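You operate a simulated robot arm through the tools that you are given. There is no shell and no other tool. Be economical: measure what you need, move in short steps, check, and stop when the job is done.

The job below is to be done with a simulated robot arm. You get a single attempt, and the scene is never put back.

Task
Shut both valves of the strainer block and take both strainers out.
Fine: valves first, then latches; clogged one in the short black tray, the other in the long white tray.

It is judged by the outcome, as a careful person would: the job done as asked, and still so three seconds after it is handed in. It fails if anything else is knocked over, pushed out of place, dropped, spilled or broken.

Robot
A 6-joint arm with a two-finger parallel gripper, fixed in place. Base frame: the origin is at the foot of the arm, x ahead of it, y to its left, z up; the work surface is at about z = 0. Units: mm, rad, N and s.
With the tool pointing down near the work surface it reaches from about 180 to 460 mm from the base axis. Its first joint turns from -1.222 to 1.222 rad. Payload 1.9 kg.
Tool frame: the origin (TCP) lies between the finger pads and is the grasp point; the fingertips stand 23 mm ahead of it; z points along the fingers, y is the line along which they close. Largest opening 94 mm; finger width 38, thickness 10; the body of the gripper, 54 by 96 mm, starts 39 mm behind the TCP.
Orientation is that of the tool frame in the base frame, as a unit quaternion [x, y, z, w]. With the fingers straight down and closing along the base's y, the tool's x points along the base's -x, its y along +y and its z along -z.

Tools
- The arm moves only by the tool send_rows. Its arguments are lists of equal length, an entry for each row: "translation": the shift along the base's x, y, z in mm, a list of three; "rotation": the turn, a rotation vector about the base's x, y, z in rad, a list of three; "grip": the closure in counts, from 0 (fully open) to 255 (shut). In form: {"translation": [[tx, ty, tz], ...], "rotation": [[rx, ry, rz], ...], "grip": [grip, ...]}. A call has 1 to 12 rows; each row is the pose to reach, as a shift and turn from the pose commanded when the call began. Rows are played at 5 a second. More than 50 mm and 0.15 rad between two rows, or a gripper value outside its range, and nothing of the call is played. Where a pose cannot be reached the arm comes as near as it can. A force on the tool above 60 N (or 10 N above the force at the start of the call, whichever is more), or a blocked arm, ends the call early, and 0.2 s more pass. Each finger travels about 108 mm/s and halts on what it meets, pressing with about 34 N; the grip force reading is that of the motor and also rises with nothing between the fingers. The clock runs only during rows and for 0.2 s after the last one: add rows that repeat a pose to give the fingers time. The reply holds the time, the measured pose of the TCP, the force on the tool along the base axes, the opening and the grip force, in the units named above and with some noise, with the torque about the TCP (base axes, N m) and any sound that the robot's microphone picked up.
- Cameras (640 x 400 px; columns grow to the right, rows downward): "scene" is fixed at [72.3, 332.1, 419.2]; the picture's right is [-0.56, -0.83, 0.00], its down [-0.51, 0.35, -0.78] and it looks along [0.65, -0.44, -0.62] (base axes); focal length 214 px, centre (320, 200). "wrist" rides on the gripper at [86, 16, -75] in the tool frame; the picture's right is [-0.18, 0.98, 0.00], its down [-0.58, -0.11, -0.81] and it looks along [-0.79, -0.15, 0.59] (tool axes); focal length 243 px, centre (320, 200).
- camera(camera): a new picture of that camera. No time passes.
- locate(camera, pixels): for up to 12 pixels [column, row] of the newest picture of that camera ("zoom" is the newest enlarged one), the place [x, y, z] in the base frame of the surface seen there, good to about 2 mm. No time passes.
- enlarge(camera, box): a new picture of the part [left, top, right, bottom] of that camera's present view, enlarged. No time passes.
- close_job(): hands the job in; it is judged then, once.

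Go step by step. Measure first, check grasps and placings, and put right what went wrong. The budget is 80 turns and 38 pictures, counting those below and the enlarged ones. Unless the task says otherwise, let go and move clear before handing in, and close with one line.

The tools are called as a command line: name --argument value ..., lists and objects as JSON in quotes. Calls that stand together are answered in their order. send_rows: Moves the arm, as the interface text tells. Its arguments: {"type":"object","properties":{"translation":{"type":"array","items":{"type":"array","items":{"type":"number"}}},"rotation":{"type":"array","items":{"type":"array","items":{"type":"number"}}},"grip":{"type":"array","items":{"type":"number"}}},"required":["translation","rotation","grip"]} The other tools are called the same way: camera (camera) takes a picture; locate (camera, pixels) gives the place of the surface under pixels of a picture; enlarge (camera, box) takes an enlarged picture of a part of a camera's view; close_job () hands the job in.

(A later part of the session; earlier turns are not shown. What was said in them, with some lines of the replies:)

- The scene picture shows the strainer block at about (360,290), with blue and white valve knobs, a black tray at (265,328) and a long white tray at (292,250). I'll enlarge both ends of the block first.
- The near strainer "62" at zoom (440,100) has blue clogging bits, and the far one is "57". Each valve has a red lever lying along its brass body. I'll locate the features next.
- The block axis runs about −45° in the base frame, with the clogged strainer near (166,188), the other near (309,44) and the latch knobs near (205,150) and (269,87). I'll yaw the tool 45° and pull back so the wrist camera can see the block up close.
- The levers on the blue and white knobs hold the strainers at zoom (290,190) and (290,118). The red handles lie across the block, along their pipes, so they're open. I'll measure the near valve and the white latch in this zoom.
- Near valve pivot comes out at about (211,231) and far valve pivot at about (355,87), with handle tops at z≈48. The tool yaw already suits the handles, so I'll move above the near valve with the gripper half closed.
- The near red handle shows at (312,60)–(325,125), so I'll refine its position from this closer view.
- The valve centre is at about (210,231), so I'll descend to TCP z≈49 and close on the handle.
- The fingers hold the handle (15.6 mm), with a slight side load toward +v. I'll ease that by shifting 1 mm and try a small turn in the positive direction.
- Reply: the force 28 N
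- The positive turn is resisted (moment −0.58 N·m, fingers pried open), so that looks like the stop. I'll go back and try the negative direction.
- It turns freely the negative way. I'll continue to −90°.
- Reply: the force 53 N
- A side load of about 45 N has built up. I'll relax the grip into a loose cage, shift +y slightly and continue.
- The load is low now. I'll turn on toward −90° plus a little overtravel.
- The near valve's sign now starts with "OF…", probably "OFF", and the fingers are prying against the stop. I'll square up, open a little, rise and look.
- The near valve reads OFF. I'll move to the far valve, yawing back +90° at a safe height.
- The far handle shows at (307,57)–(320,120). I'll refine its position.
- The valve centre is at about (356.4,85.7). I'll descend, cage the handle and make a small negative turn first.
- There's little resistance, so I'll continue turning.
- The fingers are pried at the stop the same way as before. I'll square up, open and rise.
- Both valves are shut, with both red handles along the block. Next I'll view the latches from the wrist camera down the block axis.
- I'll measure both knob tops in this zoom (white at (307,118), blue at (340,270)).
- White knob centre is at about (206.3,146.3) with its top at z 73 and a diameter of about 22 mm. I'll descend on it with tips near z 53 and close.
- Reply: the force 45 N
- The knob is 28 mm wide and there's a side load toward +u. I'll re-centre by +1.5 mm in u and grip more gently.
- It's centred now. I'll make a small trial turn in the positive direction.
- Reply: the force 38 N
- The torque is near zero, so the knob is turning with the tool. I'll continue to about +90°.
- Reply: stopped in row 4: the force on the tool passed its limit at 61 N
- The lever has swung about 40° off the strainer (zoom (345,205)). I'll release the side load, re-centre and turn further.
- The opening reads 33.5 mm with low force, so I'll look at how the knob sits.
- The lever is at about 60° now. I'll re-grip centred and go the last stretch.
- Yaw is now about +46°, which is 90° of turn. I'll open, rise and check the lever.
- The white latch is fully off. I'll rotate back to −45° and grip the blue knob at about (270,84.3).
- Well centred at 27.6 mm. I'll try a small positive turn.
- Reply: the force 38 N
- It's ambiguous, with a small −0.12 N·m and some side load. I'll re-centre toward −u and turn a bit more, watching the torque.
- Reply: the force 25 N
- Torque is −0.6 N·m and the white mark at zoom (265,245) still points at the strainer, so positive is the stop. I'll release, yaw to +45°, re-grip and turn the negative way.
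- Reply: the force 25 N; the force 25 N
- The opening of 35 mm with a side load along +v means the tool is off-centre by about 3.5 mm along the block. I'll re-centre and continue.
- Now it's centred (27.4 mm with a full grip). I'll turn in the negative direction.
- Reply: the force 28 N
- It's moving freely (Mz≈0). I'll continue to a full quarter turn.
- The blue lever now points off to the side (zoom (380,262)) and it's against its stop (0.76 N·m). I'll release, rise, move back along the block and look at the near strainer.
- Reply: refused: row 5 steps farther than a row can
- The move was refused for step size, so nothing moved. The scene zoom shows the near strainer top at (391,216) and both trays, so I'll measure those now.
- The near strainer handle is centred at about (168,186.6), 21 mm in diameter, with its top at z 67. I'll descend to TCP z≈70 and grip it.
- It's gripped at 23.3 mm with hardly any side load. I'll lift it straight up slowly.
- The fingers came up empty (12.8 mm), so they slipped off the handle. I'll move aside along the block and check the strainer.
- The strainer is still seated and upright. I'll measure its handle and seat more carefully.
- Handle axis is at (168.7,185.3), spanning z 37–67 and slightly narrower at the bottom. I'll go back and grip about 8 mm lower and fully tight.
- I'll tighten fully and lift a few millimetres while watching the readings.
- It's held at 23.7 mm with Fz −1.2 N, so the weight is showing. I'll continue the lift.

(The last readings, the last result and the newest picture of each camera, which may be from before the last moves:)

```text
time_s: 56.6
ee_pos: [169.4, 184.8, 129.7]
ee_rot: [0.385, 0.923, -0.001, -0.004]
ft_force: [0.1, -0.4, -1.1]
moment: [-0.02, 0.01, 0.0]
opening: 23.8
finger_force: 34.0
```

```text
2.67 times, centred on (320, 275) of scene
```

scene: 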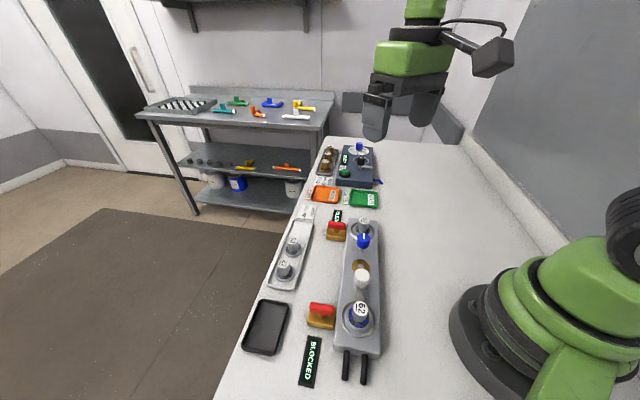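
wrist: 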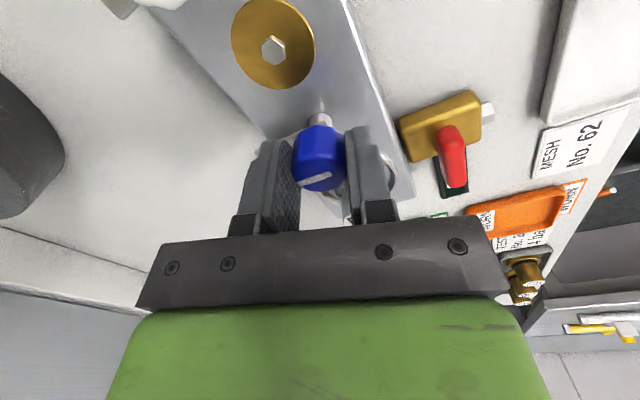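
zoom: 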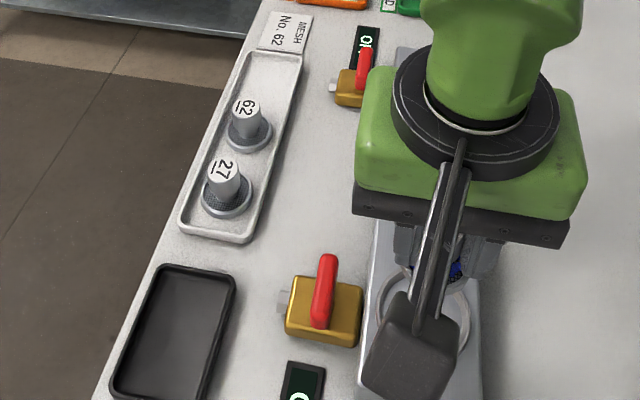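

The strainer is held, with blue bits visible at (457,268). I'll measure the tray rims and free spaces in this zoom.

locate --camera "zoom" --pixels '[[168, 275], [226, 286], [180, 330], [130, 385], [190, 390], [204, 340], [150, 320], [255, 62], [295, 68], [266, 85], [245, 100], [225, 175]]'

```text
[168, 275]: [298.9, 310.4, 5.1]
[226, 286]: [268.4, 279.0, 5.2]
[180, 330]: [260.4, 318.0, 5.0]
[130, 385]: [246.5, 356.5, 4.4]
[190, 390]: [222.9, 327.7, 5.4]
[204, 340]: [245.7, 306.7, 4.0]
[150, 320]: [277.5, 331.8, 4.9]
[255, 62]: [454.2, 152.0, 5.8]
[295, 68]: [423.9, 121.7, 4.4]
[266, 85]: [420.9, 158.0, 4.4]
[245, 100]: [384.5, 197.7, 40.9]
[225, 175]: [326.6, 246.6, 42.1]
```

Black tray floor centre is at (258.8,318.2), about 40 mm across, and a strainer standing in a tray should top out near z 42. I'll carry it over the tray.

send_rows --translation '[[22.5, 33, 0], [45, 66.5, 0], [67.5, 99.7, 0], [90.1, 132.9, 0], [90.1, 132.9, 0], [90.1, 132.9, -35], [90.1, 132.9, -60], [90.1, 132.9, -60]]' --rotation '[[0, 0, 0], [0, 0, 0], [0, 0, 0], [0, 0, 0], [0, 0, 0], [0, 0, 0], [0, 0, 0], [0, 0, 0]]' --grip '[255, 255, 255, 255, 255, 255, 255, 255]'

enlarge --camera "scene" --box '[200, 260, 340, 370]'

```text
time_s: 58.4
ee_pos: [255.9, 316.6, 69.5]
ee_rot: [0.385, 0.923, -0.001, -0.003]
ft_force: [-0.4, 0.3, -1.5]
moment: [-0.05, -0.04, 0.02]
opening: 23.8
finger_force: 34.2
```

```text
3.64 times, centred on (270, 315) of scene
```

zoom: 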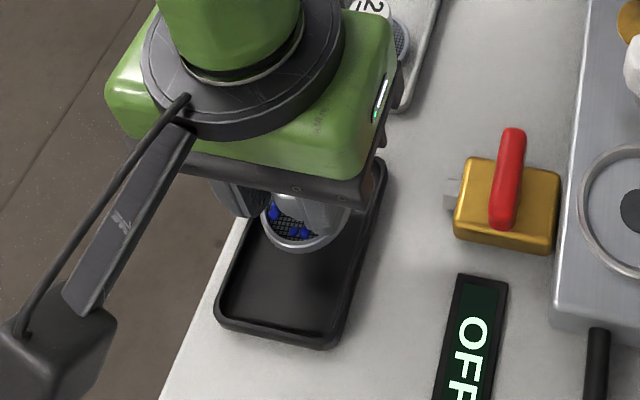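

The strainer hangs over the black tray (rim at (300,248)). I'll check the rim coordinates before lowering.

locate --camera "zoom" --pixels '[[264, 222], [334, 226], [275, 242], [300, 249], [322, 243], [218, 290], [345, 300], [380, 180]]'

```text
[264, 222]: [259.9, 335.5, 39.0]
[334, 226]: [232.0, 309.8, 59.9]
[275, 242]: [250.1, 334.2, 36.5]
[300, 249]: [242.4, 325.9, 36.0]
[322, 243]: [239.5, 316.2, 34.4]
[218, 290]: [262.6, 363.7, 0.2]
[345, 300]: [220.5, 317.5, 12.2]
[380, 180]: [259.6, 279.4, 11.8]
```

The rim centre is at u≈407.3, against the tray centre at 408, with radius about 19, so it fits. I'll lower it in small steps.

send_rows --translation '[[0.4, 0.4, -15], [0.4, 0.4, -22], [0.4, 0.4, -25], [0.4, 0.4, -27], [0.4, 0.4, -29], [0.4, 0.4, -29]]' --rotation '[[0, 0, 0], [0, 0, 0], [0, 0, 0], [0, 0, 0], [0, 0, 0], [0, 0, 0]]' --grip '[255, 255, 255, 255, 255, 255]'

```text
time_s: 59.8
ee_pos: [259.2, 319.3, 42.9]
ee_rot: [0.384, 0.923, 0.0, -0.003]
ft_force: [2.9, 1.6, 14.6]
moment: [0.14, -0.22, -0.03]
opening: 23.7
finger_force: 33.6
```

There's 14.6 N of contact, so it's on the tray floor. I'll open moderately, rise and look.

send_rows --translation '[[0, 0, 0.5], [0, 0, 0.5], [0, 0, 1], [0, 0, 30], [0, 0, 70], [0, 0, 110]]' --rotation '[[0, 0, 0], [0, 0, 0], [0, 0, 0], [0, 0, 0], [0, 0, 0], [0, 0, 0]]' --grip '[180, 130, 130, 130, 120, 120]'

enlarge --camera "scene" --box '[200, 260, 340, 370]'

```text
time_s: 61.2
ee_pos: [264.0, 316.3, 153.0]
ee_rot: [0.385, 0.923, -0.002, -0.004]
ft_force: [-0.7, 0.9, -0.1]
moment: [0.0, 0.01, 0.0]
opening: 49.7
finger_force: 0.0
```

```text
3.64 times, centred on (270, 315) of scene
```

zoom: 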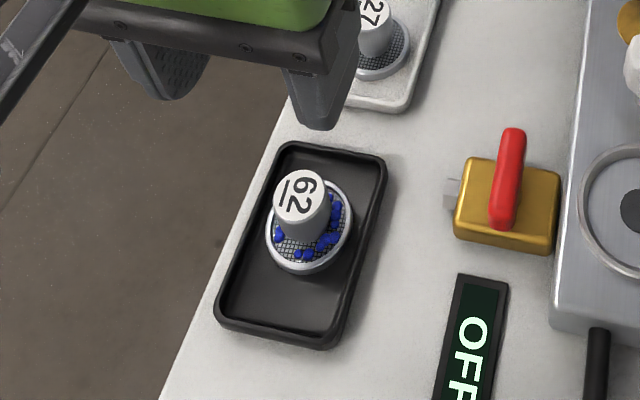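

The clogged strainer sits flat in the black tray. Now I'll measure the far strainer and the white tray's free space.

enlarge --camera "scene" --box '[270, 190, 390, 290]'

```text
4.00 times, centred on (330, 240) of scene
```

zoom: 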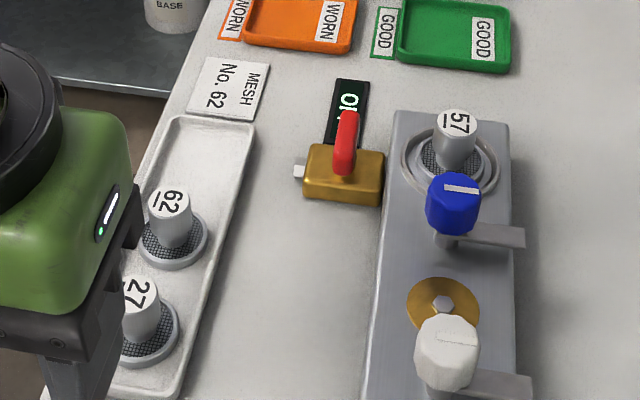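

locate --camera "zoom" --pixels '[[455, 122], [435, 121], [476, 124], [456, 110], [454, 134], [170, 200], [173, 268], [207, 225], [180, 125], [248, 133], [205, 160], [225, 180]]'

```text
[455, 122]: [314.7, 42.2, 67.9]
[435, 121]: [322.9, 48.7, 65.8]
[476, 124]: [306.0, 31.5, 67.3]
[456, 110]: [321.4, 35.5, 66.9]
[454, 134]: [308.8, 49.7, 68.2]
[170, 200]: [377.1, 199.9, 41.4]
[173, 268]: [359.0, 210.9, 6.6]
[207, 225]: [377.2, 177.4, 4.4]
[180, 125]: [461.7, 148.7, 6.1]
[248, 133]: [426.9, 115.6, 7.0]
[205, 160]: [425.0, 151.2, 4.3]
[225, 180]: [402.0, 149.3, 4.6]
```

The 57 handle is centred at (314.8,41.4), top z 67. The white tray has free space centred around (411,165). I'll move above the 57, descend to TCP z≈64 and grip.

send_rows --translation '[[8, -39.6, 0], [16, -79.2, 0], [24, -118.8, 0], [32, -158.4, 0], [40, -198, 0], [48, -237.6, 0], [55.6, -277.2, 0], [55.6, -277.2, 0]]' --rotation '[[0, 0, 0], [0, 0, 0], [0, 0, 0], [0, 0, 0], [0, 0, 0], [0, 0, 0], [0, 0, 0], [0, 0, 0]]' --grip '[120, 120, 120, 120, 120, 120, 120, 120]'

send_rows --translation '[[0, 0, -45], [0, 0, -75], [0, 0, -87], [0, 0, -87], [0, 0, -87], [0, 0, -87]]' --rotation '[[0, 0, 0], [0, 0, 0], [0, 0, 0], [0, 0, 0], [0, 0, 0], [0, 0, 0]]' --grip '[120, 120, 120, 160, 200, 200]'

```text
time_s: 63.0
ee_pos: [319.3, 41.5, 151.1]
ee_rot: [0.385, 0.923, -0.001, -0.004]
ft_force: [-1.0, 0.1, -0.6]
moment: [0.03, 0.0, 0.0]
opening: 49.8
finger_force: 0.0
```

```text
time_s: 64.4
ee_pos: [319.3, 41.1, 65.8]
ee_rot: [0.385, 0.923, -0.001, -0.004]
ft_force: [0.4, -0.5, 0.5]
moment: [-0.02, 0.03, -0.01]
opening: 23.7
finger_force: 34.3
```

It's gripped at 23.7 mm with full force. I'll tighten and lift slowly.

send_rows --translation '[[0, 0, 0], [0, 0, 0], [0, 0, 3], [0, 0, 8], [0, 0, 16], [0, 0, 28], [0, 0, 46], [0, 0, 66], [0, 0, 66]]' --rotation '[[0, 0, 0], [0, 0, 0], [0, 0, 0], [0, 0, 0], [0, 0, 0], [0, 0, 0], [0, 0, 0], [0, 0, 0], [0, 0, 0]]' --grip '[255, 255, 255, 255, 255, 255, 255, 255, 255]'

```text
time_s: 66.4
ee_pos: [316.5, 40.5, 130.4]
ee_rot: [0.385, 0.923, -0.001, -0.004]
ft_force: [0.2, 0.9, -0.1]
moment: [0.03, 0.0, -0.04]
opening: 23.8
finger_force: 33.9
```

The strainer is held. I'll carry it over the free end of the white tray, stop above, and check.

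send_rows --translation '[[24, 31, 0], [48, 62, 0], [72, 93, 0], [95.6, 124, 0], [95.6, 124, 0], [95.6, 124, -35], [95.6, 124, -60], [95.6, 124, -60]]' --rotation '[[0, 0, 0], [0, 0, 0], [0, 0, 0], [0, 0, 0], [0, 0, 0], [0, 0, 0], [0, 0, 0], [0, 0, 0]]' --grip '[255, 255, 255, 255, 255, 255, 255, 255]'

enlarge --camera "scene" --box '[240, 180, 380, 290]'

```text
time_s: 68.2
ee_pos: [411.8, 165.9, 68.1]
ee_rot: [0.386, 0.923, -0.001, -0.004]
ft_force: [-0.3, -0.7, -0.6]
moment: [0.02, -0.03, -0.01]
opening: 23.7
finger_force: 33.7
```

```text
3.64 times, centred on (310, 235) of scene
```

zoom: 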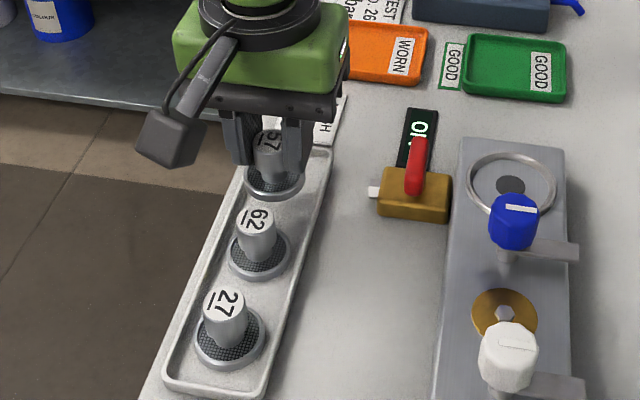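

The 57 hangs over the tray at (275,180). I'll check the clearance to spare 62 and the tray walls.

locate --camera "zoom" --pixels '[[247, 182], [258, 195], [275, 200], [292, 195], [302, 182], [258, 280], [232, 255], [290, 250], [318, 200], [222, 230], [325, 160]]'

```text
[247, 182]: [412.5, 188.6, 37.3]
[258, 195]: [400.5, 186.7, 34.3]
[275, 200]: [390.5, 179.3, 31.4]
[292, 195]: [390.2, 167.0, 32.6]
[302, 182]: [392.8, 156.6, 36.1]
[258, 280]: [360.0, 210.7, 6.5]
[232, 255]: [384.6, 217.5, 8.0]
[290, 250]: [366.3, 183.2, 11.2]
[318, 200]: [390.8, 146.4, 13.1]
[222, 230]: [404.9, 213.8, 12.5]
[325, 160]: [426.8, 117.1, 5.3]
```

It's centred across the tray (u≈408.5), with about a 5 mm gap to spare 62. I'll shift 4 mm away from the spare and lower.

send_rows --translation '[[2.8, -2.8, 0], [2.8, -2.8, -15], [2.8, -2.8, -22], [2.8, -2.8, -25], [2.8, -2.8, -27], [2.8, -2.8, -28.5], [2.8, -2.8, -28.5]]' --rotation '[[0, 0, 0], [0, 0, 0], [0, 0, 0], [0, 0, 0], [0, 0, 0], [0, 0, 0], [0, 0, 0]]' --grip '[255, 255, 255, 255, 255, 255, 255]'

```text
time_s: 69.8
ee_pos: [413.1, 163.9, 41.9]
ee_rot: [0.385, 0.923, 0.001, -0.002]
ft_force: [2.8, 4.4, 18.4]
moment: [0.31, -0.1, 0.0]
opening: 23.8
finger_force: 34.4
```

There's 18 N of contact, so it's on the tray floor. I'll release, rise straight up, then back clear and check everything.

send_rows --translation '[[0, 0, 0.5], [0, 0, 0.5], [0, 0, 1], [0, 0, 30], [0, 0, 70], [0, 0, 110], [-20, -30, 140], [-40, -60, 160], [-60, -90, 180], [-80, -120, 200]]' --rotation '[[0, 0, 0], [0, 0, 0], [0, 0, 0], [0, 0, 0], [0, 0, 0], [0, 0, 0], [0, 0, 0], [0, 0, 0], [0, 0, 0], [0, 0, 0]]' --grip '[180, 130, 130, 130, 120, 120, 120, 120, 120, 120]'

enlarge --camera "scene" --box '[200, 130, 420, 400]'

```text
time_s: 72.0
ee_pos: [329.6, 42.3, 239.0]
ee_rot: [0.385, 0.923, -0.001, -0.004]
ft_force: [-0.2, 0.0, 1.1]
moment: [-0.03, 0.03, 0.02]
opening: 49.8
finger_force: 0.0
```

```text
1.48 times, centred on (310, 265) of scene
```

zoom: 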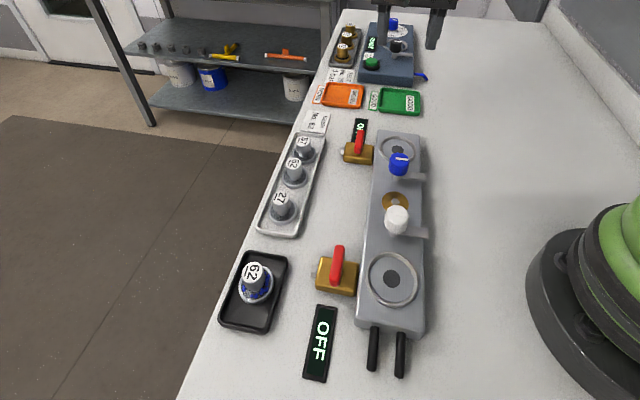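

Both seats are empty, the clogged strainer is in the black tray and the 57 is in the white tray at (305,148). I'll take one close check of the 57 and the far display.

enlarge --camera "scene" --box '[270, 190, 390, 270]'

```text
5.00 times, centred on (330, 230) of scene
```

zoom: 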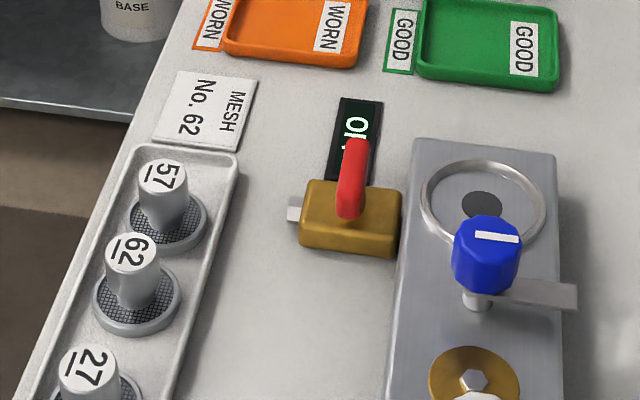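

The 57 strainer stands flat in the white tray, both valves are shut, and the arm is clear. I'm handing in.

close_job

```text
The job is handed in.
```

Both valves are shut, both latches are turned off, and both strainers are out: the clogged 62 is in the short black tray and the 57 is in the long white tray.
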